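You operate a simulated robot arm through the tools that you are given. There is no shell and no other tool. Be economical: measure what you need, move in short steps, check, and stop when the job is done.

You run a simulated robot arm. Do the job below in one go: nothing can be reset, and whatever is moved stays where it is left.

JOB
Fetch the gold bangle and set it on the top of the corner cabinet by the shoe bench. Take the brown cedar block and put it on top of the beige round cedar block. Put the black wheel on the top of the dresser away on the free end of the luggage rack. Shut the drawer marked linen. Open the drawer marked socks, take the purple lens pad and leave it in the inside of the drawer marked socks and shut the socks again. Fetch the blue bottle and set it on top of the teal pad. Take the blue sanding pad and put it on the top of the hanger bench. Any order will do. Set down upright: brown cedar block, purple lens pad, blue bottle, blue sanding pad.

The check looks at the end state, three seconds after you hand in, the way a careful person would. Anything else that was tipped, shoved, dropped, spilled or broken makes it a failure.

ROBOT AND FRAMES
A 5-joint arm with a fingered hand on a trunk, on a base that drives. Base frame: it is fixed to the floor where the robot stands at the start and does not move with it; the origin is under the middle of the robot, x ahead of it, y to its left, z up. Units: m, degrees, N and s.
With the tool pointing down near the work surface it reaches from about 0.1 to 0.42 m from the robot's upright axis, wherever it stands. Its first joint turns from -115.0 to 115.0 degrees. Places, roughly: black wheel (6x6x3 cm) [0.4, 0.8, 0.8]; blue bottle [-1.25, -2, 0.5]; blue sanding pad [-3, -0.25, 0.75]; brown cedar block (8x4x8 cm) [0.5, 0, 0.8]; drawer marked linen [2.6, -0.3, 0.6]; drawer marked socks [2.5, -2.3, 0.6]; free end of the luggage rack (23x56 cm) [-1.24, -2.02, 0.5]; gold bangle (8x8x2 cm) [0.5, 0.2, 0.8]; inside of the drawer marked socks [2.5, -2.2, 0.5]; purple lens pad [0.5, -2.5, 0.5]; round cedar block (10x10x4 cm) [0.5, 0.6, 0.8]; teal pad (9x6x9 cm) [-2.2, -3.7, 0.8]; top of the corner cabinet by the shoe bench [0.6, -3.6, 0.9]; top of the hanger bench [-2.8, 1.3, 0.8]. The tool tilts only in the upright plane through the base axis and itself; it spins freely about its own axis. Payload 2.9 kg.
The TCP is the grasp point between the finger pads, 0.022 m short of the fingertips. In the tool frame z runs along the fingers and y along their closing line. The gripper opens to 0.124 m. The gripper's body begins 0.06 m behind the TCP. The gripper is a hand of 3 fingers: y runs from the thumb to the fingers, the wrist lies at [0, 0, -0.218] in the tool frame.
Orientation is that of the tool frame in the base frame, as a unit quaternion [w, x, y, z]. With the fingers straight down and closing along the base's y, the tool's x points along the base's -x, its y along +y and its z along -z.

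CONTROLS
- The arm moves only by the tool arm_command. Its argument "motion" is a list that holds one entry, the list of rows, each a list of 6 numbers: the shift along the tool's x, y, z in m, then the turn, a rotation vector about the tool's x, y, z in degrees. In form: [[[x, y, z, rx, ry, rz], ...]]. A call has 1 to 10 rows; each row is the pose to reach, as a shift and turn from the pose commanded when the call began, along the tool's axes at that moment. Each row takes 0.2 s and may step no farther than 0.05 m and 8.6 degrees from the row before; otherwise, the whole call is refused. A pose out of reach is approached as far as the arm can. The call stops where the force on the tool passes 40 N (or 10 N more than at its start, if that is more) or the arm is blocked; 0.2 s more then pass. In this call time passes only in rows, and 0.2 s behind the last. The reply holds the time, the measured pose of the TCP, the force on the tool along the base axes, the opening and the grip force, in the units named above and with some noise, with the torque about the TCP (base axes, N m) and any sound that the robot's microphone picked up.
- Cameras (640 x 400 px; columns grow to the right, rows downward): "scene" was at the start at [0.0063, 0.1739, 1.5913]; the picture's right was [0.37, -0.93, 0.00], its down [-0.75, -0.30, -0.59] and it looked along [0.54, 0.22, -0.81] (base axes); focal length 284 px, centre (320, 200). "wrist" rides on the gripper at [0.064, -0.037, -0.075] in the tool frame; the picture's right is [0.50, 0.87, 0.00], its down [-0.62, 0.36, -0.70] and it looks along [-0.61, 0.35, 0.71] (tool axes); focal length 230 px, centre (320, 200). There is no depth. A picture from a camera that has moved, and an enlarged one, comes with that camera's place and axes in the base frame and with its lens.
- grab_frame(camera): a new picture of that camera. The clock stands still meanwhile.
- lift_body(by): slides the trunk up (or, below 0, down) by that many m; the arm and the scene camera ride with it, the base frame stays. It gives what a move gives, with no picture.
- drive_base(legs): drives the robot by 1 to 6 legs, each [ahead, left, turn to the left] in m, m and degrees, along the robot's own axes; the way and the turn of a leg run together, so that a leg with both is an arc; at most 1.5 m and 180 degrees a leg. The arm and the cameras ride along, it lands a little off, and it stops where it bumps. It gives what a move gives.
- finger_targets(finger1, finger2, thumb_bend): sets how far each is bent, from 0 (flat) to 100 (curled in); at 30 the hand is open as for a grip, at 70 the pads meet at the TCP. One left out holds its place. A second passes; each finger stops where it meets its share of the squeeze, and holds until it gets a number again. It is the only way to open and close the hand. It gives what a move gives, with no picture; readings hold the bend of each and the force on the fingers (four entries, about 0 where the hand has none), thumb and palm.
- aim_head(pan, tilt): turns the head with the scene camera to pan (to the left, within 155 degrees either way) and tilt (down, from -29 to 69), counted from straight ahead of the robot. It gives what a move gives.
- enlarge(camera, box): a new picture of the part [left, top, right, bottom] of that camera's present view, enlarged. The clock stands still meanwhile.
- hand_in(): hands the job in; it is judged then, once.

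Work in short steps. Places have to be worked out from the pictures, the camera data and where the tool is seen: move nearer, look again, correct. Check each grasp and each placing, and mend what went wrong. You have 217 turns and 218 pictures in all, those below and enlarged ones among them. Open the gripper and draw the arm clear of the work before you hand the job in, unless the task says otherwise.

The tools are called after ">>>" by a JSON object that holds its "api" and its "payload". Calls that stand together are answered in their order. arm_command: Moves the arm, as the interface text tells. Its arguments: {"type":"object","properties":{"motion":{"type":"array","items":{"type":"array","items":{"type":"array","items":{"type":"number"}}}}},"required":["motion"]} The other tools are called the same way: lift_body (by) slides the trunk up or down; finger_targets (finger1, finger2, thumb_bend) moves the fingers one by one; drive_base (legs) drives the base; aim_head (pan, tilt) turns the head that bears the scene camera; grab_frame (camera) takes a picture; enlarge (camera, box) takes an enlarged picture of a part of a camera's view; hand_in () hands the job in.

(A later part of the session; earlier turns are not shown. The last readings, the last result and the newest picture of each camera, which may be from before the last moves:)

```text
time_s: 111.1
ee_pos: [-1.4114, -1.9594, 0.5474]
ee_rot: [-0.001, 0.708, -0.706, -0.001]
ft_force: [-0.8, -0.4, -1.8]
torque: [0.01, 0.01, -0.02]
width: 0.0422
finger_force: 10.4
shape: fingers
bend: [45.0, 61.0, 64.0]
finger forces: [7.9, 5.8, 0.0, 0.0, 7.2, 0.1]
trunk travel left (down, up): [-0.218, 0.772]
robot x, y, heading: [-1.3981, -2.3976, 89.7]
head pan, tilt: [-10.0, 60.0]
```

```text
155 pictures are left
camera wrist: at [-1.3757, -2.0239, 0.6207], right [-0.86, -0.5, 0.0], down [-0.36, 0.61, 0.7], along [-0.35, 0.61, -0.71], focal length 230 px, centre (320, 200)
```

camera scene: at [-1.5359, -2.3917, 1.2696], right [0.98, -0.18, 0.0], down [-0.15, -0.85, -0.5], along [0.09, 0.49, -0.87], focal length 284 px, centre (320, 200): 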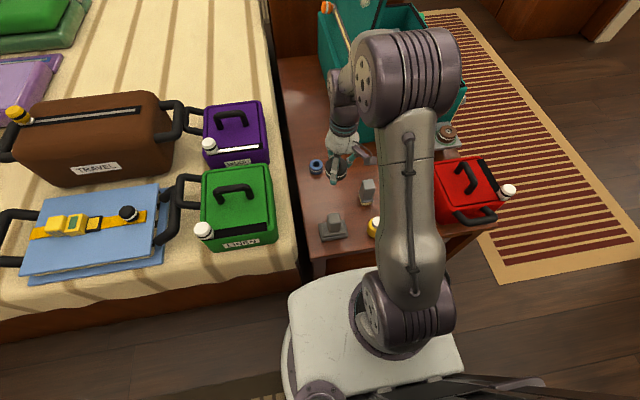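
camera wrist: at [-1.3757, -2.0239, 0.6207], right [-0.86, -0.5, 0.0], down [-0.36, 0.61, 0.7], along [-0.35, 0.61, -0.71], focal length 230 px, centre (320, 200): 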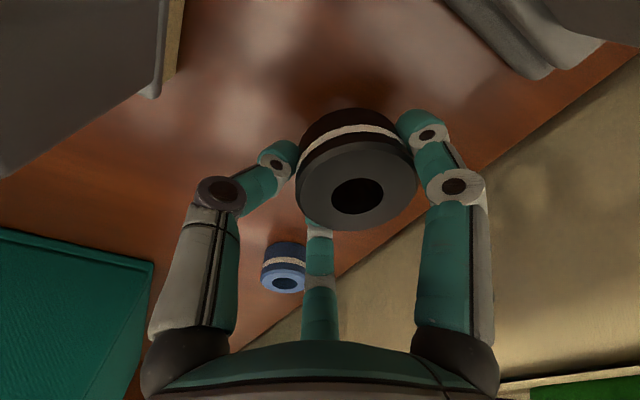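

The rack surface is still a few mm below. I continue in 5 mm steps.

>>> {"api": "lift_body", "payload": {"by": -0.006}}

>>> {"api": "lift_body", "payload": {"by": -0.004}}

```text
time_s: 111.6
ee_pos: [-1.4115, -1.9582, 0.5415]
ee_rot: [-0.001, 0.707, -0.707, -0.001]
ft_force: [-0.2, 0.3, -1.2]
torque: [0.01, -0.02, -0.01]
width: 0.0427
finger_force: 10.5
shape: fingers
bend: [45.0, 61.0, 64.0]
finger forces: [7.9, 5.8, 0.0, 0.0, 7.2, 0.1]
trunk travel left (down, up): [-0.212, 0.778]
robot x, y, heading: [-1.4007, -2.3992, 89.9]
head pan, tilt: [-10.0, 60.0]
```

```text
time_s: 112.1
ee_pos: [-1.4134, -1.9606, 0.5378]
ee_rot: [-0.002, 0.708, -0.706, 0.0]
ft_force: [-0.7, 0.1, -1.6]
torque: [0.0, -0.04, 0.0]
width: 0.0423
finger_force: 9.9
shape: fingers
bend: [45.0, 61.0, 64.0]
finger forces: [7.9, 5.8, 0.1, 0.1, 7.2, 0.0]
trunk travel left (down, up): [-0.208, 0.782]
robot x, y, heading: [-1.3956, -2.3972, 89.8]
head pan, tilt: [-10.0, 60.0]
```

>>> {"api": "lift_body", "payload": {"by": -0.005}}

>>> {"api": "grab_frame", "payload": {"camera": "wrist"}}

```text
time_s: 112.7
ee_pos: [-1.4122, -1.9602, 0.5323]
ee_rot: [-0.001, 0.708, -0.706, -0.001]
ft_force: [0.4, -0.3, -0.6]
torque: [0.03, 0.01, 0.03]
width: 0.0426
finger_force: 10.1
shape: fingers
bend: [45.0, 61.0, 64.0]
finger forces: [7.9, 5.8, 0.0, 0.0, 7.2, 0.0]
trunk travel left (down, up): [-0.203, 0.787]
robot x, y, heading: [-1.4006, -2.4032, 89.9]
head pan, tilt: [-10.0, 60.0]
```

```text
154 pictures are left
camera wrist: at [-1.3757, -2.0238, 0.6057], right [-0.86, -0.5, 0.0], down [-0.36, 0.61, 0.7], along [-0.35, 0.61, -0.71], focal length 230 px, centre (320, 200)
```

wrist: 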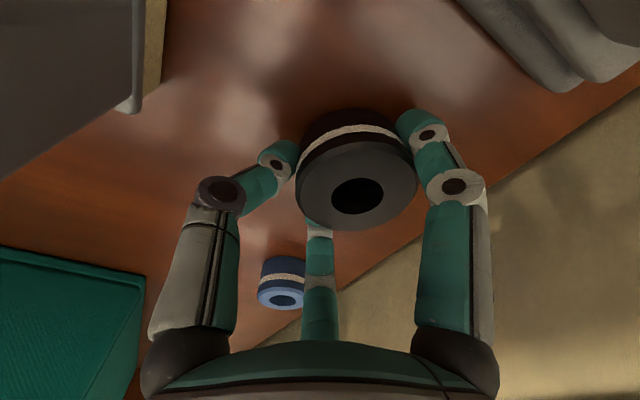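

>>> {"api": "lift_body", "payload": {"by": -0.005}}

>>> {"api": "lift_body", "payload": {"by": -0.004}}

```text
time_s: 113.2
ee_pos: [-1.4122, -1.9581, 0.528]
ee_rot: [-0.002, 0.708, -0.706, -0.001]
ft_force: [0.0, 0.8, 1.6]
torque: [-0.03, 0.05, -0.03]
width: 0.0426
finger_force: 11.4
shape: fingers
bend: [45.0, 61.0, 64.0]
finger forces: [8.9, 6.1, 0.0, 0.0, 7.1, 0.1]
trunk travel left (down, up): [-0.198, 0.792]
robot x, y, heading: [-1.4012, -2.401, 89.6]
head pan, tilt: [-10.0, 60.0]
```

```text
time_s: 113.9
ee_pos: [-1.4122, -1.9588, 0.5271]
ee_rot: [-0.004, 0.709, -0.706, -0.004]
ft_force: [4.0, 0.2, 18.9]
torque: [-0.92, 0.41, 0.18]
width: 0.0429
finger_force: 18.9
shape: fingers
bend: [43.0, 61.0, 65.0]
finger forces: [26.3, 5.2, 0.0, 0.0, 6.1, 0.1]
trunk travel left (down, up): [-0.195, 0.795]
robot x, y, heading: [-1.4011, -2.3981, 89.5]
head pan, tilt: [-10.0, 60.0]
stopped: the force on the tool passed its limit at 41 N (the readings are from after the stop); the commanded pose is now the measured one
```

Contact. I relieve 2 mm, then open the fingers just partly (to 36) to keep clear of neighbours.

>>> {"api": "lift_body", "payload": {"by": 0.003}}

>>> {"api": "finger_targets", "payload": {"finger1": 32, "finger2": 45, "thumb_bend": 45}}

>>> {"api": "grab_frame", "payload": {"camera": "wrist"}}

```text
time_s: 114.4
ee_pos: [-1.4122, -1.9584, 0.5292]
ee_rot: [-0.003, 0.708, -0.707, -0.002]
ft_force: [0.3, 0.0, -1.5]
torque: [0.04, -0.02, 0.01]
width: 0.0424
finger_force: 10.8
shape: fingers
bend: [44.0, 61.0, 65.0]
finger forces: [8.7, 5.9, 0.0, 0.0, 6.7, 0.0]
trunk travel left (down, up): [-0.198, 0.792]
robot x, y, heading: [-1.3991, -2.4028, 90.0]
head pan, tilt: [-10.0, 60.0]
```

```text
time_s: 115.4
ee_pos: [-1.4122, -1.9589, 0.5284]
ee_rot: [-0.003, 0.709, -0.705, -0.003]
ft_force: [0.3, 0.2, 0.0]
torque: [-0.01, -0.01, 0.01]
width: 0.0813
finger_force: 0.0
shape: fingers
bend: [32.0, 45.0, 45.0]
finger forces: [0.0, 0.0, 0.0, 0.0, 0.0, 0.0]
trunk travel left (down, up): [-0.198, 0.792]
robot x, y, heading: [-1.4001, -2.4022, 89.6]
head pan, tilt: [-10.0, 60.0]
```

```text
153 pictures are left
camera wrist: at [-1.3758, -2.0231, 0.6014], right [-0.86, -0.5, 0.0], down [-0.36, 0.61, 0.71], along [-0.35, 0.61, -0.71], focal length 230 px, centre (320, 200)
```

wrist: 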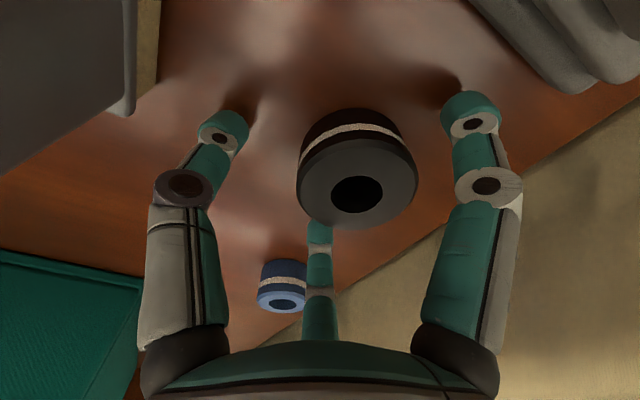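

The wheel stands on the rack. I raise clear and move the base right to face the blue bottle at ≈(-1.205, -2.09).

>>> {"api": "lift_body", "payload": {"by": 0.3}}

>>> {"api": "drive_base", "payload": {"legs": [[-0.02, 0, 0], [0, -0.2, 0]]}}

>>> {"api": "arm_command", "payload": {"motion": [[[0.045, 0, 0, 0, 0, 0], [0.09, 0, 0, 0, 0, 0], [0.11, 0, 0, 0, 0, 0]]]}}

>>> {"api": "grab_frame", "payload": {"camera": "wrist"}}

>>> {"api": "grab_frame", "payload": {"camera": "scene"}}

```text
time_s: 118.4
ee_pos: [-1.412, -1.9581, 0.8292]
ee_rot: [-0.003, 0.708, -0.706, -0.003]
ft_force: [0.3, -1.0, -0.1]
torque: [-0.01, 0.01, 0.0]
width: 0.0817
finger_force: 0.0
shape: fingers
bend: [32.0, 45.0, 45.0]
finger forces: [0.0, 0.0, 0.0, 0.0, 0.0, 0.0]
trunk travel left (down, up): [-0.498, 0.492]
robot x, y, heading: [-1.3995, -2.3984, 89.8]
head pan, tilt: [-10.0, 60.0]
```

```text
time_s: 120.4
ee_pos: [-1.2137, -1.9793, 0.8293]
ee_rot: [-0.003, 0.709, -0.705, -0.003]
ft_force: [0.5, 0.2, 0.1]
torque: [-0.02, -0.01, 0.02]
width: 0.0812
finger_force: 0.1
shape: fingers
bend: [32.0, 45.0, 45.0]
finger forces: [0.0, 0.1, 0.1, 0.0, 0.0, 0.1]
trunk travel left (down, up): [-0.498, 0.492]
robot x, y, heading: [-1.1996, -2.4208, 90.1]
head pan, tilt: [-10.0, 60.0]
```

```text
time_s: 121.2
ee_pos: [-1.2141, -2.0906, 0.8264]
ee_rot: [-0.003, 0.709, -0.705, -0.003]
ft_force: [0.4, 0.5, 0.1]
torque: [-0.01, 0.0, 0.01]
width: 0.0813
finger_force: 0.1
shape: fingers
bend: [32.0, 45.0, 45.0]
finger forces: [0.0, 0.0, 0.0, 0.0, 0.0, 0.0]
trunk travel left (down, up): [-0.498, 0.492]
robot x, y, heading: [-1.2023, -2.4194, 89.8]
head pan, tilt: [-10.0, 60.0]
```

```text
152 pictures are left
camera wrist: at [-1.1758, -2.1556, 0.8995], right [-0.86, -0.5, 0.0], down [-0.36, 0.61, 0.71], along [-0.35, 0.61, -0.71], focal length 230 px, centre (320, 200)
```

wrist: 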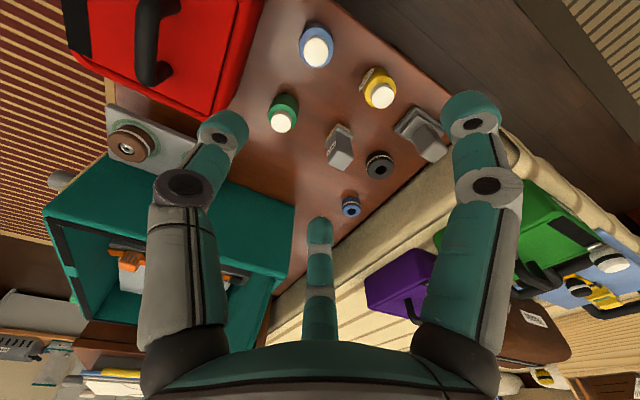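

```text
151 pictures are left
camera scene: at [-1.3358, -2.413, 1.3822], right [0.98, -0.18, 0.0], down [-0.15, -0.85, -0.5], along [0.09, 0.49, -0.87], focal length 284 px, centre (320, 200)
```

scene: 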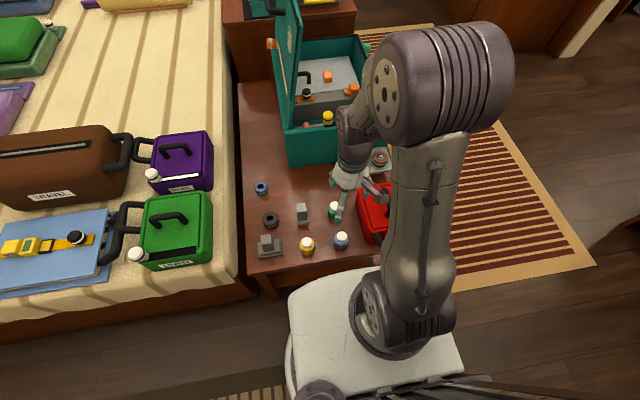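

Wheel is fine. Blue bottle cap triangulates to (-1.208, -2.090, 0.55), red bag edge at x≈-1.135. I spin the tool 60° so no finger points at the bag or the green bottle, and half-close the hand first.

>>> {"api": "arm_command", "payload": {"motion": [[[0, -0.006, 0, 0, 0, 7.5], [0, -0.006, 0, 0, 0, 15], [0, -0.006, 0, 0, 0, 22.5], [0, -0.006, 0, 0, 0, 30], [0, -0.006, 0, 0, 0, 37.5], [0, -0.006, 0, 0, 0, 45], [0, -0.006, 0, 0, 0, 52.5], [0, -0.006, 0, 0, 0, 60]]]}}

>>> {"api": "finger_targets", "payload": {"finger1": 42, "finger2": 42, "thumb_bend": 42}}

>>> {"api": "lift_body", "payload": {"by": -0.18}}

>>> {"api": "grab_frame", "payload": {"camera": "wrist"}}

>>> {"api": "grab_frame", "payload": {"camera": "scene"}}

```text
time_s: 123.0
ee_pos: [-1.2066, -2.0879, 0.8274]
ee_rot: [0.001, -0.26, 0.965, 0.004]
ft_force: [-0.1, 0.3, 0.0]
torque: [-0.03, 0.01, 0.0]
width: 0.0813
finger_force: 0.0
shape: fingers
bend: [32.0, 45.0, 45.0]
finger forces: [0.0, 0.0, 0.1, 0.0, 0.0, 0.1]
trunk travel left (down, up): [-0.498, 0.492]
robot x, y, heading: [-1.2032, -2.4192, 89.9]
head pan, tilt: [-10.0, 60.0]
```

```text
time_s: 124.0
ee_pos: [-1.2061, -2.0887, 0.8276]
ee_rot: [0.001, -0.262, 0.965, 0.004]
ft_force: [0.0, -0.1, 0.0]
torque: [0.03, 0.02, -0.01]
width: 0.072
finger_force: 0.2
shape: fingers
bend: [42.0, 42.0, 42.0]
finger forces: [0.0, 0.0, 0.1, 0.0, 0.0, 0.1]
trunk travel left (down, up): [-0.498, 0.492]
robot x, y, heading: [-1.2005, -2.4234, 89.9]
head pan, tilt: [-10.0, 60.0]
```

```text
time_s: 126.0
ee_pos: [-1.2056, -2.0893, 0.6475]
ee_rot: [0.0, -0.261, 0.965, 0.003]
ft_force: [0.1, -0.3, -0.3]
torque: [0.0, 0.02, 0.01]
width: 0.0718
finger_force: 0.0
shape: fingers
bend: [42.0, 42.0, 42.0]
finger forces: [0.0, 0.0, 0.1, 0.0, 0.1, 0.0]
trunk travel left (down, up): [-0.318, 0.672]
robot x, y, heading: [-1.202, -2.4221, 90.1]
head pan, tilt: [-10.0, 60.0]
```

```text
150 pictures are left
camera wrist: at [-1.2436, -2.1538, 0.7204], right [-0.87, 0.5, 0.0], down [0.35, 0.61, 0.71], along [0.35, 0.62, -0.71], focal length 230 px, centre (320, 200)
```

wrist: 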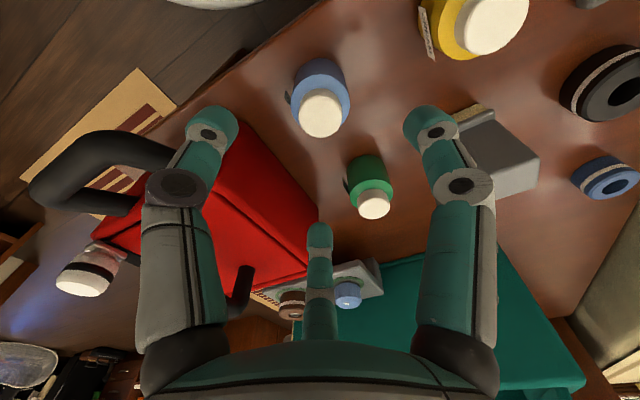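

```text
149 pictures are left
camera scene: at [-1.3358, -2.4127, 1.2023], right [0.98, -0.18, 0.0], down [-0.15, -0.85, -0.5], along [0.09, 0.49, -0.87], focal length 284 px, centre (320, 200)
```

scene: 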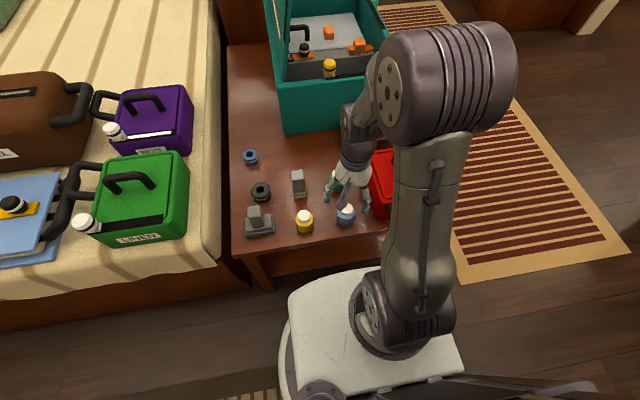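

The bottle is centred in the hand; bag edge is ~7 cm off in x. A 5 mm correction, then lower 6 cm and look again.

>>> {"api": "arm_command", "payload": {"motion": [[[0.0014, 0.0055, 0, 0, 0, 0]]]}}

>>> {"api": "lift_body", "payload": {"by": -0.055}}

>>> {"api": "grab_frame", "payload": {"camera": "wrist"}}

>>> {"api": "enlarge", "payload": {"camera": "scene", "box": [260, 90, 420, 190]}}

```text
time_s: 126.4
ee_pos: [-1.2121, -2.0856, 0.6477]
ee_rot: [0.001, -0.261, 0.965, 0.004]
ft_force: [0.3, -0.2, 0.3]
torque: [-0.01, 0.0, -0.02]
width: 0.072
finger_force: 0.0
shape: fingers
bend: [42.0, 42.0, 42.0]
finger forces: [0.0, 0.1, 0.0, 0.0, 0.0, 0.1]
trunk travel left (down, up): [-0.318, 0.672]
robot x, y, heading: [-1.2064, -2.421, 89.8]
head pan, tilt: [-10.0, 60.0]
```

```text
time_s: 127.4
ee_pos: [-1.2123, -2.0853, 0.5928]
ee_rot: [0.001, -0.261, 0.965, 0.004]
ft_force: [-0.1, -0.4, -0.1]
torque: [0.01, 0.02, -0.05]
width: 0.0719
finger_force: 0.0
shape: fingers
bend: [42.0, 42.0, 42.0]
finger forces: [0.0, 0.0, 0.1, 0.1, 0.0, 0.0]
trunk travel left (down, up): [-0.263, 0.727]
robot x, y, heading: [-1.1979, -2.4209, 90.0]
head pan, tilt: [-10.0, 60.0]
```

```text
148 pictures are left
camera wrist: at [-1.2488, -2.1501, 0.666], right [-0.87, 0.5, 0.0], down [0.35, 0.61, 0.71], along [0.35, 0.62, -0.71], focal length 230 px, centre (320, 200)
```

wrist: 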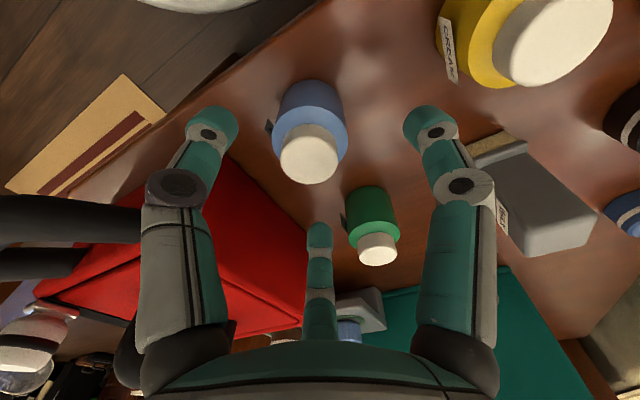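

```text
4.00 times, centred on (340, 140) of scene
camera zoom: at [-1.3358, -2.4127, 1.1472], right [0.98, -0.18, 0.0], down [-0.15, -0.85, -0.5], along [0.09, 0.49, -0.87], focal length 1137 px, centre (240, 440)
```

zoom: 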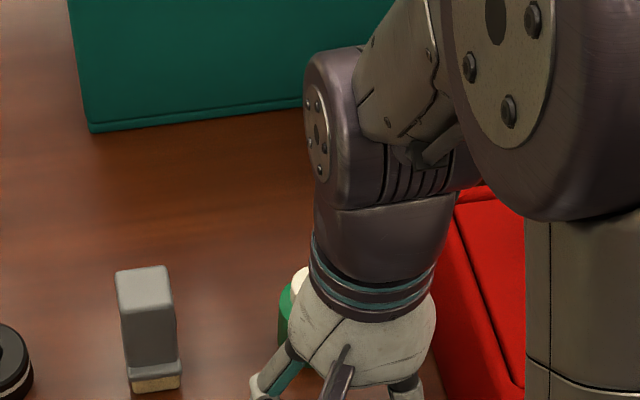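

Bag handle end is ≈(-1.12, -2.12), still ~4 cm from the thumb. I lower the remaining 5.5 cm in two steps.

>>> {"api": "lift_body", "payload": {"by": -0.035}}

>>> {"api": "lift_body", "payload": {"by": -0.02}}

>>> {"api": "grab_frame", "payload": {"camera": "wrist"}}

```text
time_s: 128.2
ee_pos: [-1.2111, -2.0855, 0.5575]
ee_rot: [0.001, -0.261, 0.965, 0.004]
ft_force: [0.3, 0.4, 0.3]
torque: [-0.02, -0.02, -0.02]
width: 0.0717
finger_force: 0.0
shape: fingers
bend: [42.0, 42.0, 42.0]
finger forces: [0.0, 0.0, 0.0, 0.0, 0.1, 0.1]
trunk travel left (down, up): [-0.228, 0.762]
robot x, y, heading: [-1.2005, -2.4192, 89.9]
head pan, tilt: [-10.0, 60.0]
```

```text
time_s: 128.8
ee_pos: [-1.2123, -2.0861, 0.5376]
ee_rot: [0.001, -0.262, 0.965, 0.004]
ft_force: [0.7, -0.5, -0.2]
torque: [0.0, 0.01, -0.01]
width: 0.0718
finger_force: 0.0
shape: fingers
bend: [42.0, 42.0, 42.0]
finger forces: [0.0, 0.0, 0.0, 0.0, 0.0, 0.1]
trunk travel left (down, up): [-0.208, 0.782]
robot x, y, heading: [-1.2036, -2.4209, 90.0]
head pan, tilt: [-10.0, 60.0]
```

```text
146 pictures are left
camera wrist: at [-1.2488, -2.1501, 0.6109], right [-0.87, 0.5, 0.0], down [0.35, 0.61, 0.71], along [0.35, 0.62, -0.71], focal length 230 px, centre (320, 200)
```

wrist: 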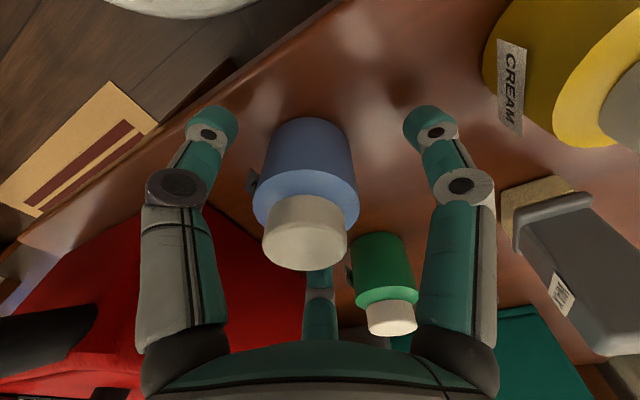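

The bottle is between the fingers. Closing.

>>> {"api": "finger_targets", "payload": {"finger1": 70, "finger2": 70, "thumb_bend": 70}}

>>> {"api": "lift_body", "payload": {"by": 0.03}}

>>> {"api": "grab_frame", "payload": {"camera": "wrist"}}

```text
time_s: 129.8
ee_pos: [-1.2115, -2.085, 0.538]
ee_rot: [0.001, -0.261, 0.965, 0.004]
ft_force: [0.1, 0.2, -0.6]
torque: [-0.02, -0.04, -0.01]
width: 0.027
finger_force: 14.2
shape: fingers
bend: [59.0, 56.0, 60.0]
finger forces: [7.6, 9.5, 0.0, 0.1, 11.9, 0.0]
trunk travel left (down, up): [-0.208, 0.782]
robot x, y, heading: [-1.1987, -2.4214, 89.9]
head pan, tilt: [-10.0, 60.0]
```

```text
time_s: 130.6
ee_pos: [-1.212, -2.0849, 0.5683]
ee_rot: [0.0, -0.261, 0.965, 0.004]
ft_force: [0.1, 0.2, -0.9]
torque: [-0.01, 0.0, 0.0]
width: 0.0271
finger_force: 14.2
shape: fingers
bend: [59.0, 56.0, 60.0]
finger forces: [7.5, 9.4, 0.1, 0.0, 11.9, 0.0]
trunk travel left (down, up): [-0.238, 0.752]
robot x, y, heading: [-1.2002, -2.423, 89.8]
head pan, tilt: [-10.0, 60.0]
```

```text
145 pictures are left
camera wrist: at [-1.2488, -2.15, 0.641], right [-0.87, 0.5, 0.0], down [0.35, 0.61, 0.71], along [0.35, 0.62, -0.71], focal length 230 px, centre (320, 200)
```

wrist: 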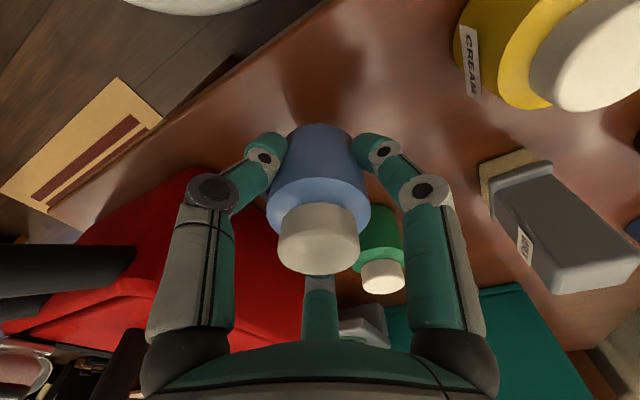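

The bottle is in hand. I raise it, turn toward the back wall and drive in front of the teal pad's unit near (-2.2, -3.7).

>>> {"api": "lift_body", "payload": {"by": 0.45}}

>>> {"api": "drive_base", "payload": {"legs": [[-0.15, 0, 0], [0, 0, -180], [0, -0.95, 0], [0.2, 0, 0]]}}

>>> {"api": "aim_head", "payload": {"pan": 10, "tilt": 35}}

>>> {"api": "grab_frame", "payload": {"camera": "scene"}}

```text
refused: 0.45 is not a number from -0.4 to 0.4
```

```text
time_s: 145.1
ee_pos: [-2.1485, -3.0935, 0.5676]
ee_rot: [0.004, 0.967, 0.256, -0.001]
ft_force: [-1.2, 0.0, -0.4]
torque: [0.0, -0.02, -0.01]
width: 0.0264
finger_force: 14.2
shape: fingers
bend: [59.0, 56.0, 60.0]
finger forces: [7.8, 9.3, 0.1, 0.0, 11.5, 0.1]
trunk travel left (down, up): [-0.238, 0.752]
robot x, y, heading: [-2.1574, -2.7566, -90.5]
head pan, tilt: [-10.0, 60.0]
```

```text
time_s: 146.0
ee_pos: [-2.1499, -3.0928, 0.5683]
ee_rot: [0.004, 0.967, 0.256, -0.001]
ft_force: [0.5, 0.0, -0.5]
torque: [0.01, 0.01, 0.04]
width: 0.0265
finger_force: 14.3
shape: fingers
bend: [59.0, 56.0, 60.0]
finger forces: [7.7, 9.3, 0.0, 0.1, 11.5, 0.0]
trunk travel left (down, up): [-0.238, 0.752]
robot x, y, heading: [-2.1553, -2.7576, -90.7]
head pan, tilt: [10.0, 35.0]
```

```text
144 pictures are left
camera scene: at [-1.9977, -2.7844, 1.1565], right [-0.99, -0.16, 0.0], down [-0.09, 0.57, -0.82], along [0.13, -0.81, -0.57], focal length 284 px, centre (320, 200)
```

scene: 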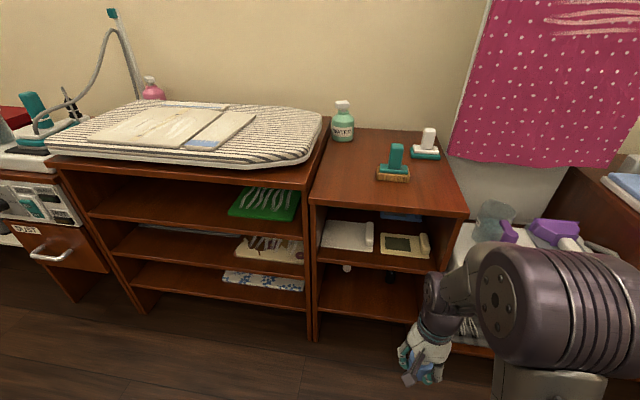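

The lift was refused (max 0.4) but the drive ran; no bump was reported and the bottle is still held. I raise now and zoom in on the two candidates for the teal pad.

>>> {"api": "lift_body", "payload": {"by": 0.4}}

>>> {"api": "grab_frame", "payload": {"camera": "scene"}}

>>> {"api": "enlarge", "payload": {"camera": "scene", "box": [330, 180, 490, 280]}}

```text
time_s: 149.8
ee_pos: [-2.1487, -3.0927, 0.9682]
ee_rot: [0.004, 0.967, 0.256, -0.001]
ft_force: [-0.1, -0.1, -0.5]
torque: [0.03, 0.02, 0.02]
width: 0.0267
finger_force: 14.6
shape: fingers
bend: [59.0, 56.0, 60.0]
finger forces: [7.8, 9.3, 0.0, 0.0, 11.4, 0.0]
trunk travel left (down, up): [-0.638, 0.352]
robot x, y, heading: [-2.1549, -2.7562, -90.8]
head pan, tilt: [10.0, 35.0]
```

```text
143 pictures are left
camera scene: at [-1.9976, -2.7844, 1.5565], right [-0.99, -0.16, 0.0], down [-0.09, 0.57, -0.82], along [0.13, -0.81, -0.57], focal length 284 px, centre (320, 200)
```

scene: 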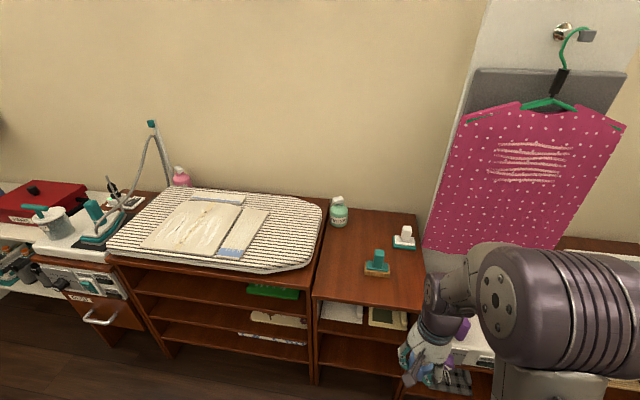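

```text
4.00 times, centred on (410, 230) of scene
camera zoom: at [-1.9976, -2.7844, 1.5565], right [-0.99, -0.16, 0.0], down [-0.09, 0.57, -0.82], along [0.13, -0.81, -0.57], focal length 1137 px, centre (-40, 80)
```

zoom: 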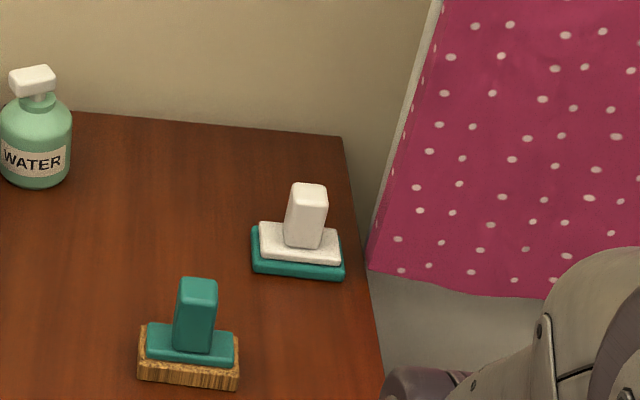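

By triangulation the teal-based pad with white grip is at (-2.19, -3.67), top z≈0.834 – it matches the given place; the teal-and-bristle one at (-2.09, -3.53) is a brush. It's ~0.53 m from the nearest base position, so the bottle will need a regrasp with a tilted tool. I drive up to the unit first.

>>> {"api": "drive_base", "payload": {"legs": [[0, -0.04, 0.8], [0.3, 0, 0]]}}

>>> {"api": "drive_base", "payload": {"legs": [[0.08, 0, 0]]}}

>>> {"api": "aim_head", "payload": {"pan": 0, "tilt": 50}}

>>> {"api": "grab_frame", "payload": {"camera": "scene"}}

>>> {"api": "grab_frame", "payload": {"camera": "wrist"}}

```text
time_s: 152.3
ee_pos: [-2.1885, -3.3877, 0.9678]
ee_rot: [0.004, 0.966, 0.257, 0.0]
ft_force: [-0.2, 0.5, -0.8]
torque: [0.0, 0.02, 0.01]
width: 0.0265
finger_force: 14.9
shape: fingers
bend: [59.0, 56.0, 60.0]
finger forces: [7.7, 9.3, 0.1, 0.0, 11.5, 0.0]
trunk travel left (down, up): [-0.638, 0.352]
robot x, y, heading: [-2.1988, -3.051, -90.9]
head pan, tilt: [10.0, 35.0]
```

```text
time_s: 153.4
ee_pos: [-2.1912, -3.4663, 0.9674]
ee_rot: [0.003, 0.966, 0.257, 0.0]
ft_force: [-0.1, 0.4, -0.5]
torque: [0.05, 0.01, -0.02]
width: 0.0265
finger_force: 14.4
shape: fingers
bend: [59.0, 56.0, 60.0]
finger forces: [7.7, 9.3, 0.0, 0.1, 11.5, 0.1]
trunk travel left (down, up): [-0.638, 0.352]
robot x, y, heading: [-2.1964, -3.1293, -90.6]
head pan, tilt: [10.0, 35.0]
```

```text
time_s: 154.2
ee_pos: [-2.1914, -3.4648, 0.967]
ee_rot: [0.003, 0.966, 0.257, -0.001]
ft_force: [0.0, -0.8, -0.6]
torque: [0.0, -0.04, -0.01]
width: 0.0267
finger_force: 14.4
shape: fingers
bend: [59.0, 56.0, 60.0]
finger forces: [7.6, 9.3, 0.0, 0.0, 11.6, 0.1]
trunk travel left (down, up): [-0.638, 0.352]
robot x, y, heading: [-2.2019, -3.1265, -90.9]
head pan, tilt: [0.0, 50.0]
```

```text
141 pictures are left
camera scene: at [-2.0553, -3.1468, 1.5349], right [-1.0, 0.01, 0.0], down [0.01, 0.77, -0.64], along [-0.01, -0.64, -0.77], focal length 284 px, centre (320, 200)
```

scene: 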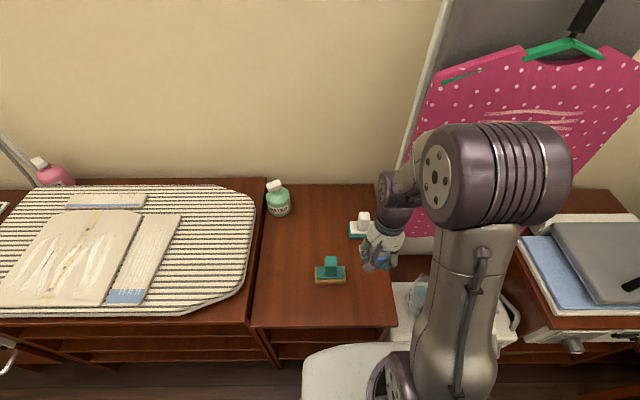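

```text
140 pictures are left
camera wrist: at [-2.154, -3.4011, 1.041], right [0.86, -0.5, 0.0], down [-0.36, -0.61, 0.71], along [-0.35, -0.61, -0.71], focal length 230 px, centre (320, 200)
```

wrist: 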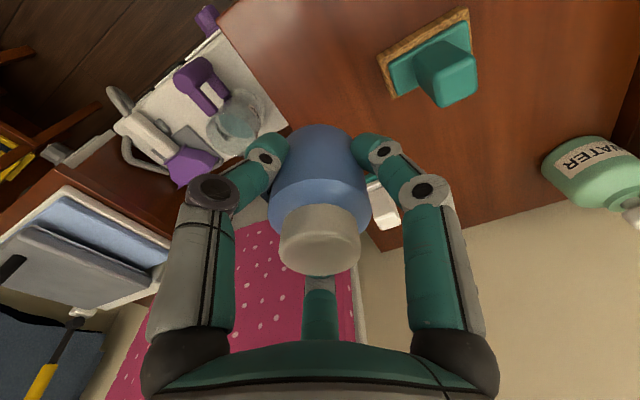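

The drop spot directly below (-2.19, -3.465) is clear: brush's edge at x≈-2.135, unit's edge at x≈-2.265. I lower the bottle toward the unit top.

>>> {"api": "lift_body", "payload": {"by": -0.15}}

>>> {"api": "grab_frame", "payload": {"camera": "scene"}}

>>> {"api": "grab_frame", "payload": {"camera": "wrist"}}

```text
time_s: 155.9
ee_pos: [-2.1903, -3.466, 0.8181]
ee_rot: [0.004, 0.966, 0.258, -0.002]
ft_force: [-0.2, 0.0, -0.7]
torque: [-0.01, -0.01, 0.01]
width: 0.0266
finger_force: 14.5
shape: fingers
bend: [59.0, 56.0, 60.0]
finger forces: [7.7, 9.2, 0.0, 0.0, 11.5, 0.0]
trunk travel left (down, up): [-0.488, 0.502]
robot x, y, heading: [-2.2001, -3.1291, -90.4]
head pan, tilt: [0.0, 50.0]
```

```text
139 pictures are left
camera scene: at [-2.0555, -3.147, 1.3848], right [-1.0, 0.01, 0.0], down [0.01, 0.77, -0.64], along [-0.01, -0.64, -0.77], focal length 284 px, centre (320, 200)
```

scene: 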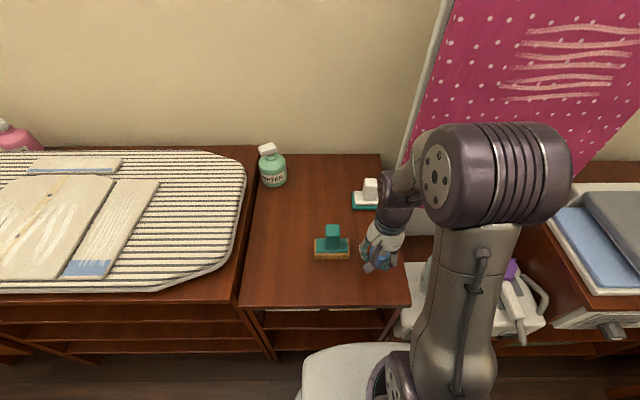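

```text
138 pictures are left
camera wrist: at [-2.1541, -3.4012, 0.891], right [0.86, -0.5, 0.0], down [-0.36, -0.61, 0.71], along [-0.35, -0.61, -0.71], focal length 230 px, centre (320, 200)
```

wrist: 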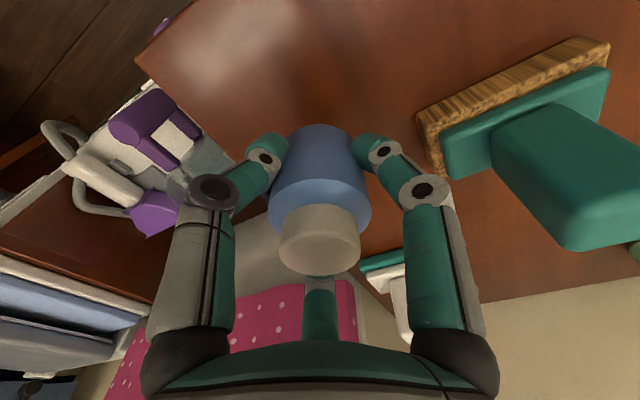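

Finger 1 is close to the brush. I shift 2.5 cm back and 1 cm right before setting down.

>>> {"api": "arm_command", "payload": {"motion": [[[0.0037, -0.0267, 0, 0, 0, 0]]]}}

>>> {"api": "lift_body", "payload": {"by": -0.018}}

>>> {"api": "lift_body", "payload": {"by": -0.005}}

```text
time_s: 156.3
ee_pos: [-2.2015, -3.4396, 0.8177]
ee_rot: [0.004, 0.966, 0.257, -0.001]
ft_force: [0.5, -0.3, -1.0]
torque: [-0.02, 0.0, 0.0]
width: 0.0267
finger_force: 14.7
shape: fingers
bend: [59.0, 56.0, 60.0]
finger forces: [7.7, 9.4, 0.0, 0.0, 11.5, 0.0]
trunk travel left (down, up): [-0.488, 0.502]
robot x, y, heading: [-2.1973, -3.1299, -90.5]
head pan, tilt: [0.0, 50.0]
```

```text
time_s: 157.0
ee_pos: [-2.2021, -3.44, 0.7988]
ee_rot: [0.004, 0.966, 0.257, -0.002]
ft_force: [0.5, 0.1, -1.1]
torque: [0.01, 0.01, 0.0]
width: 0.0266
finger_force: 14.4
shape: fingers
bend: [59.0, 56.0, 60.0]
finger forces: [7.7, 9.4, 0.0, 0.0, 11.5, 0.0]
trunk travel left (down, up): [-0.47, 0.52]
robot x, y, heading: [-2.1937, -3.1324, -90.6]
head pan, tilt: [0.0, 50.0]
```

```text
time_s: 157.5
ee_pos: [-2.2016, -3.4402, 0.794]
ee_rot: [0.005, 0.966, 0.257, -0.001]
ft_force: [0.7, 1.1, -0.4]
torque: [0.0, 0.01, 0.02]
width: 0.0266
finger_force: 14.2
shape: fingers
bend: [59.0, 56.0, 60.0]
finger forces: [7.8, 9.4, 0.0, 0.0, 11.5, 0.0]
trunk travel left (down, up): [-0.465, 0.525]
robot x, y, heading: [-2.1986, -3.1312, -90.7]
head pan, tilt: [0.0, 50.0]
```

>>> {"api": "lift_body", "payload": {"by": -0.004}}

>>> {"api": "lift_body", "payload": {"by": -0.003}}

```text
time_s: 158.0
ee_pos: [-2.2019, -3.4397, 0.7908]
ee_rot: [0.004, 0.966, 0.257, -0.002]
ft_force: [0.6, 0.5, -0.9]
torque: [-0.01, 0.01, 0.0]
width: 0.0266
finger_force: 14.5
shape: fingers
bend: [59.0, 56.0, 60.0]
finger forces: [7.7, 9.4, 0.1, 0.0, 11.5, 0.1]
trunk travel left (down, up): [-0.461, 0.529]
robot x, y, heading: [-2.1956, -3.1323, -90.6]
head pan, tilt: [0.0, 50.0]
```

```text
time_s: 158.6
ee_pos: [-2.2025, -3.4401, 0.787]
ee_rot: [0.004, 0.967, 0.257, -0.001]
ft_force: [-0.3, -0.4, -0.8]
torque: [0.01, 0.0, 0.01]
width: 0.0265
finger_force: 14.3
shape: fingers
bend: [59.0, 56.0, 60.0]
finger forces: [7.7, 9.4, 0.0, 0.0, 11.5, 0.0]
trunk travel left (down, up): [-0.458, 0.532]
robot x, y, heading: [-2.1965, -3.1295, -90.8]
head pan, tilt: [0.0, 50.0]
```

>>> {"api": "lift_body", "payload": {"by": -0.004}}

>>> {"api": "grab_frame", "payload": {"camera": "wrist"}}

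```text
time_s: 159.1
ee_pos: [-2.2007, -3.4405, 0.7831]
ee_rot: [0.004, 0.966, 0.257, -0.002]
ft_force: [0.0, -0.3, -0.6]
torque: [0.01, 0.0, -0.02]
width: 0.0267
finger_force: 13.8
shape: fingers
bend: [59.0, 56.0, 60.0]
finger forces: [7.6, 9.4, 0.0, 0.1, 11.5, 0.0]
trunk travel left (down, up): [-0.454, 0.536]
robot x, y, heading: [-2.1954, -3.1301, -90.7]
head pan, tilt: [0.0, 50.0]
```

```text
137 pictures are left
camera wrist: at [-2.1646, -3.3757, 0.8559], right [0.86, -0.5, 0.0], down [-0.36, -0.61, 0.71], along [-0.35, -0.61, -0.71], focal length 230 px, centre (320, 200)
```

wrist: 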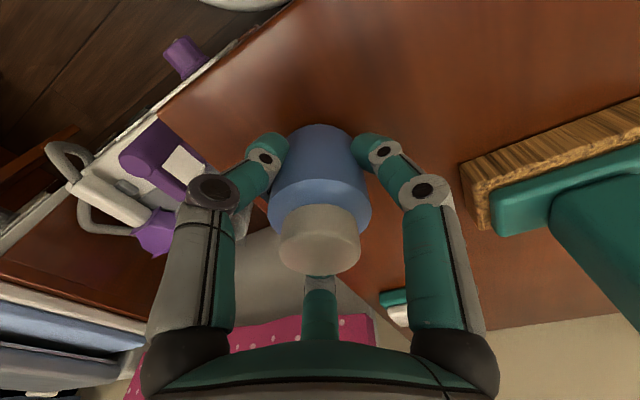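

Not yet touching. I go on down in 4–5 mm steps.

>>> {"api": "lift_body", "payload": {"by": -0.005}}

>>> {"api": "lift_body", "payload": {"by": -0.004}}

>>> {"api": "lift_body", "payload": {"by": -0.004}}

```text
time_s: 159.6
ee_pos: [-2.201, -3.4398, 0.7784]
ee_rot: [0.004, 0.966, 0.257, -0.002]
ft_force: [-0.5, 0.3, -0.6]
torque: [0.05, -0.02, 0.03]
width: 0.0266
finger_force: 14.9
shape: fingers
bend: [59.0, 56.0, 60.0]
finger forces: [7.8, 9.4, 0.0, 0.0, 11.4, 0.1]
trunk travel left (down, up): [-0.449, 0.541]
robot x, y, heading: [-2.1996, -3.1316, -90.5]
head pan, tilt: [0.0, 50.0]
```

```text
time_s: 160.2
ee_pos: [-2.2011, -3.4388, 0.7749]
ee_rot: [0.006, 0.966, 0.257, 0.0]
ft_force: [0.6, -0.2, 22.2]
torque: [0.0, 0.05, -0.03]
width: 0.0258
finger_force: 16.8
shape: fingers
bend: [59.0, 56.0, 61.0]
finger forces: [9.5, 10.9, 0.0, 0.0, 14.1, 0.1]
trunk travel left (down, up): [-0.445, 0.545]
robot x, y, heading: [-2.1996, -3.1283, -90.6]
head pan, tilt: [0.0, 50.0]
```

```text
time_s: 160.7
ee_pos: [-2.2015, -3.4388, 0.7709]
ee_rot: [0.004, 0.966, 0.258, -0.001]
ft_force: [0.4, 0.6, 22.2]
torque: [0.0, 0.04, -0.01]
width: 0.0251
finger_force: 16.8
shape: fingers
bend: [59.0, 55.0, 63.0]
finger forces: [9.2, 11.1, 0.0, 0.0, 13.5, 0.0]
trunk travel left (down, up): [-0.441, 0.549]
robot x, y, heading: [-2.1997, -3.1311, -91.0]
head pan, tilt: [0.0, 50.0]
```

Contact at TCP z≈0.7755 (surface ≈0.727). I relieve 4 mm and open to 42.

>>> {"api": "lift_body", "payload": {"by": 0.003}}

>>> {"api": "finger_targets", "payload": {"finger1": 42, "finger2": 42, "thumb_bend": 42}}

>>> {"api": "lift_body", "payload": {"by": 0.1}}

>>> {"api": "grab_frame", "payload": {"camera": "wrist"}}

```text
time_s: 161.2
ee_pos: [-2.2007, -3.4381, 0.7731]
ee_rot: [0.004, 0.966, 0.257, 0.0]
ft_force: [-0.3, 0.4, 1.0]
torque: [0.0, 0.02, -0.02]
width: 0.0254
finger_force: 14.8
shape: fingers
bend: [59.0, 55.0, 62.0]
finger forces: [7.5, 9.8, 0.0, 0.0, 11.6, 0.1]
trunk travel left (down, up): [-0.444, 0.546]
robot x, y, heading: [-2.1934, -3.1316, -90.8]
head pan, tilt: [0.0, 50.0]
```

```text
time_s: 162.2
ee_pos: [-2.2009, -3.4397, 0.7724]
ee_rot: [0.004, 0.966, 0.257, -0.002]
ft_force: [-0.8, 0.6, -0.5]
torque: [0.03, 0.01, 0.01]
width: 0.0714
finger_force: 0.1
shape: fingers
bend: [42.0, 42.0, 42.0]
finger forces: [0.1, 0.1, 0.0, 0.0, 0.1, 0.0]
trunk travel left (down, up): [-0.444, 0.546]
robot x, y, heading: [-2.2006, -3.1305, -90.7]
head pan, tilt: [0.0, 50.0]
```

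```text
time_s: 163.5
ee_pos: [-2.201, -3.4399, 0.8729]
ee_rot: [0.003, 0.966, 0.257, -0.001]
ft_force: [0.2, -0.4, 0.6]
torque: [0.04, 0.0, -0.01]
width: 0.0713
finger_force: 0.1
shape: fingers
bend: [42.0, 42.0, 42.0]
finger forces: [0.0, 0.0, 0.0, 0.0, 0.0, 0.0]
trunk travel left (down, up): [-0.544, 0.446]
robot x, y, heading: [-2.1965, -3.1306, -90.7]
head pan, tilt: [0.0, 50.0]
```

```text
136 pictures are left
camera wrist: at [-2.1645, -3.3757, 0.9459], right [0.86, -0.5, 0.0], down [-0.36, -0.61, 0.71], along [-0.35, -0.61, -0.71], focal length 230 px, centre (320, 200)
```

wrist: 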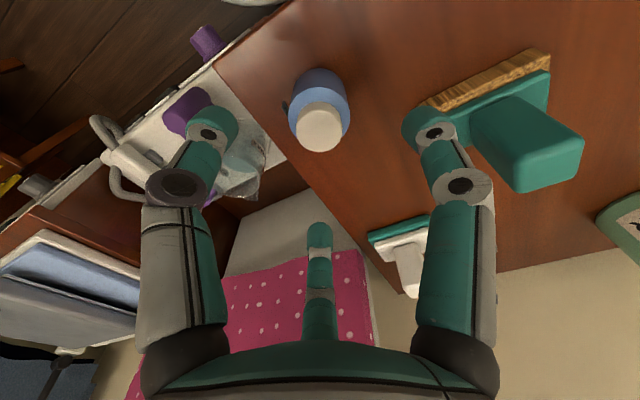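

The bottle stands. Before choosing a tilt I measure the arm's real vertical reach here: raise a bit and extend outward along −y.

>>> {"api": "lift_body", "payload": {"by": 0.08}}

>>> {"api": "drive_base", "payload": {"legs": [[0.02, 0, 0]]}}

>>> {"api": "arm_command", "payload": {"motion": [[[-0.022, 0.042, 0, 0, 0, 0], [-0.044, 0.084, 0, 0, 0, 0], [-0.066, 0.126, 0, 0, 0, 0], [-0.088, 0.168, 0, 0, 0, 0], [-0.105, 0.2, 0, 0, 0, 0]]]}}

```text
time_s: 164.7
ee_pos: [-2.2018, -3.4398, 0.9537]
ee_rot: [0.004, 0.966, 0.257, -0.001]
ft_force: [0.1, 0.5, -0.3]
torque: [0.01, -0.01, 0.0]
width: 0.0712
finger_force: 0.1
shape: fingers
bend: [42.0, 42.0, 42.0]
finger forces: [0.0, 0.0, 0.0, 0.0, 0.0, 0.1]
trunk travel left (down, up): [-0.624, 0.366]
robot x, y, heading: [-2.1976, -3.1294, -90.4]
head pan, tilt: [0.0, 50.0]
```

```text
time_s: 165.5
ee_pos: [-2.202, -3.4466, 0.9532]
ee_rot: [0.003, 0.966, 0.257, 0.0]
ft_force: [0.2, -1.1, 0.2]
torque: [-0.01, 0.02, -0.01]
width: 0.0713
finger_force: 0.0
shape: fingers
bend: [42.0, 42.0, 42.0]
finger forces: [0.1, 0.1, 0.0, 0.0, 0.1, 0.1]
trunk travel left (down, up): [-0.624, 0.366]
robot x, y, heading: [-2.2007, -3.1326, -90.5]
head pan, tilt: [0.0, 50.0]
stopped in leg 1: the robot was blocked; the commanded pose is now the measured one
```

```text
time_s: 166.7
ee_pos: [-2.1924, -3.6712, 0.9575]
ee_rot: [0.003, 0.966, 0.257, -0.001]
ft_force: [0.5, -0.7, -0.6]
torque: [0.03, -0.01, -0.02]
width: 0.0716
finger_force: 0.0
shape: fingers
bend: [42.0, 42.0, 42.0]
finger forces: [0.0, 0.0, 0.0, 0.0, 0.0, 0.0]
trunk travel left (down, up): [-0.624, 0.366]
robot x, y, heading: [-2.1955, -3.1378, -90.7]
head pan, tilt: [0.0, 50.0]
```

The vertical tool reaches the pad itself (r≈0.53) when the trunk sets the height – no tilt needed. While here, I look at the pad from above to fix its handle position.

>>> {"api": "grab_frame", "payload": {"camera": "wrist"}}

>>> {"api": "enlarge", "payload": {"camera": "scene", "box": [300, 120, 460, 220]}}

```text
135 pictures are left
camera wrist: at [-2.157, -3.6073, 1.0302], right [0.86, -0.5, 0.0], down [-0.36, -0.61, 0.7], along [-0.35, -0.61, -0.71], focal length 230 px, centre (320, 200)
```

wrist: 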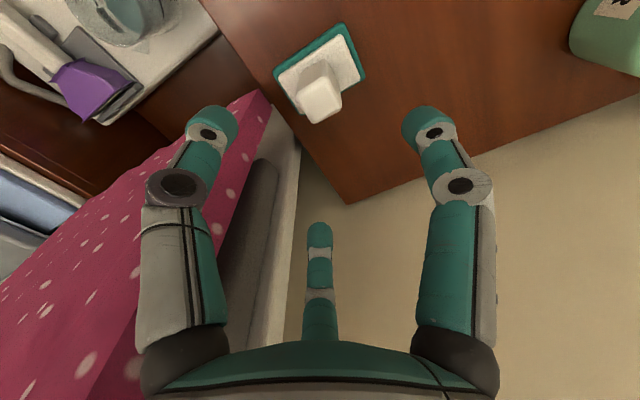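

```text
4.00 times, centred on (380, 170) of scene
camera zoom: at [-2.0555, -3.154, 1.5208], right [-1.0, 0.01, 0.0], down [0.01, 0.77, -0.64], along [-0.01, -0.64, -0.77], focal length 1137 px, centre (80, 320)
```

zoom: 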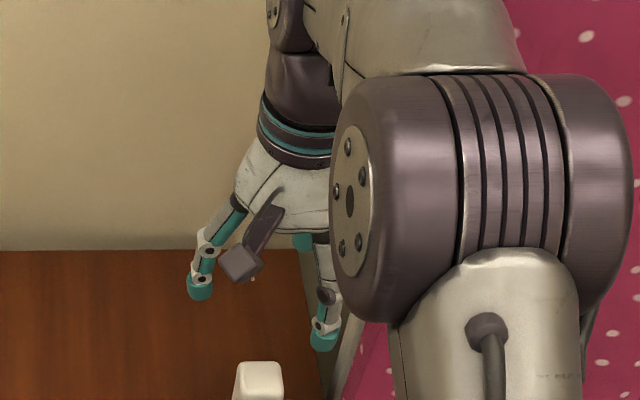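

Handle top centre ≈(-2.201, -3.685). I test the last 14 mm of reach now, with an empty hand.

>>> {"api": "arm_command", "payload": {"motion": [[[-0.0139, 0.0082, 0, 0, 0, 0]]]}}

>>> {"api": "lift_body", "payload": {"by": -0.06}}

>>> {"api": "grab_frame", "payload": {"camera": "wrist"}}

```text
time_s: 167.1
ee_pos: [-2.2021, -3.6858, 0.9578]
ee_rot: [0.003, 0.966, 0.257, -0.001]
ft_force: [-0.5, -0.4, -0.2]
torque: [-0.01, -0.01, 0.01]
width: 0.0714
finger_force: 0.0
shape: fingers
bend: [42.0, 42.0, 42.0]
finger forces: [0.0, 0.1, 0.0, 0.0, 0.0, 0.1]
trunk travel left (down, up): [-0.624, 0.366]
robot x, y, heading: [-2.1956, -3.1371, -90.7]
head pan, tilt: [0.0, 50.0]
```

```text
time_s: 168.1
ee_pos: [-2.2024, -3.6838, 0.8979]
ee_rot: [0.004, 0.966, 0.258, -0.001]
ft_force: [-0.3, -0.1, 0.0]
torque: [0.03, -0.04, -0.03]
width: 0.0712
finger_force: 0.0
shape: fingers
bend: [42.0, 42.0, 42.0]
finger forces: [0.0, 0.0, 0.0, 0.1, 0.1, 0.0]
trunk travel left (down, up): [-0.564, 0.426]
robot x, y, heading: [-2.1994, -3.1407, -90.8]
head pan, tilt: [0.0, 50.0]
```

```text
133 pictures are left
camera wrist: at [-2.1652, -3.6197, 0.9702], right [0.86, -0.5, 0.0], down [-0.36, -0.61, 0.71], along [-0.35, -0.61, -0.71], focal length 230 px, centre (320, 200)
```

wrist: 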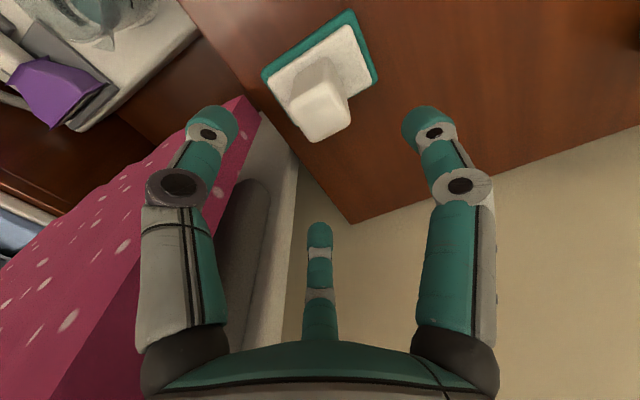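

Alignment over the handle is within ~3 mm; target TCP ≈(-2.199, -3.681). I go back over the bottle.

>>> {"api": "lift_body", "payload": {"by": 0.06}}

>>> {"api": "arm_command", "payload": {"motion": [[[0.0204, -0.0352, 0, 0, 0, 0], [0.0408, -0.0704, 0, 0, 0, 0], [0.0612, -0.1056, 0, 0, 0, 0], [0.0816, -0.1408, 0, 0, 0, 0], [0.102, -0.176, 0, 0, 0, 0], [0.1224, -0.2115, 0, 0, 0, 0]]]}}

>>> {"api": "lift_body", "payload": {"by": -0.1}}

>>> {"api": "grab_frame", "payload": {"camera": "wrist"}}

```text
time_s: 169.1
ee_pos: [-2.2016, -3.6848, 0.9565]
ee_rot: [0.003, 0.967, 0.256, -0.001]
ft_force: [0.5, -0.2, 0.3]
torque: [-0.01, 0.0, -0.02]
width: 0.0715
finger_force: 0.0
shape: fingers
bend: [42.0, 42.0, 42.0]
finger forces: [0.0, 0.0, 0.0, 0.0, 0.0, 0.0]
trunk travel left (down, up): [-0.624, 0.366]
robot x, y, heading: [-2.1977, -3.1381, -90.6]
head pan, tilt: [0.0, 50.0]
```

```text
time_s: 170.5
ee_pos: [-2.2014, -3.4374, 0.9561]
ee_rot: [0.005, 0.966, 0.257, -0.002]
ft_force: [-0.3, -0.5, 0.6]
torque: [-0.02, -0.01, -0.03]
width: 0.0713
finger_force: 0.1
shape: fingers
bend: [42.0, 42.0, 42.0]
finger forces: [0.1, 0.0, 0.1, 0.0, 0.0, 0.0]
trunk travel left (down, up): [-0.624, 0.366]
robot x, y, heading: [-2.1981, -3.1326, -90.6]
head pan, tilt: [0.0, 50.0]
```

```text
time_s: 171.8
ee_pos: [-2.2021, -3.4379, 0.8549]
ee_rot: [0.004, 0.966, 0.257, -0.001]
ft_force: [0.1, -0.4, 0.5]
torque: [-0.03, 0.0, -0.02]
width: 0.0713
finger_force: 0.0
shape: fingers
bend: [42.0, 42.0, 42.0]
finger forces: [0.0, 0.0, 0.0, 0.0, 0.0, 0.0]
trunk travel left (down, up): [-0.524, 0.466]
robot x, y, heading: [-2.1991, -3.1322, -90.6]
head pan, tilt: [0.0, 50.0]
```

```text
132 pictures are left
camera wrist: at [-2.1645, -3.3736, 0.9277], right [0.86, -0.5, 0.0], down [-0.36, -0.61, 0.71], along [-0.35, -0.61, -0.71], focal length 230 px, centre (320, 200)
```

wrist: 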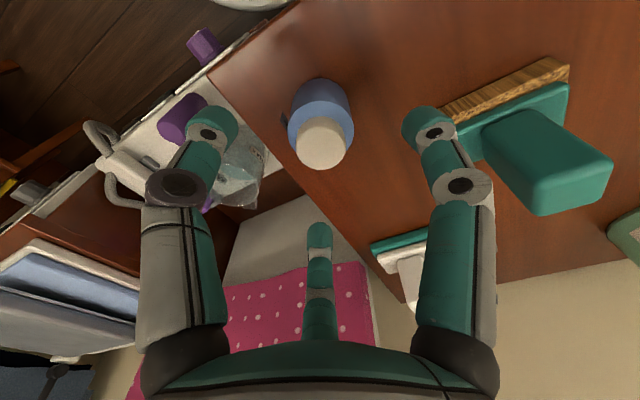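

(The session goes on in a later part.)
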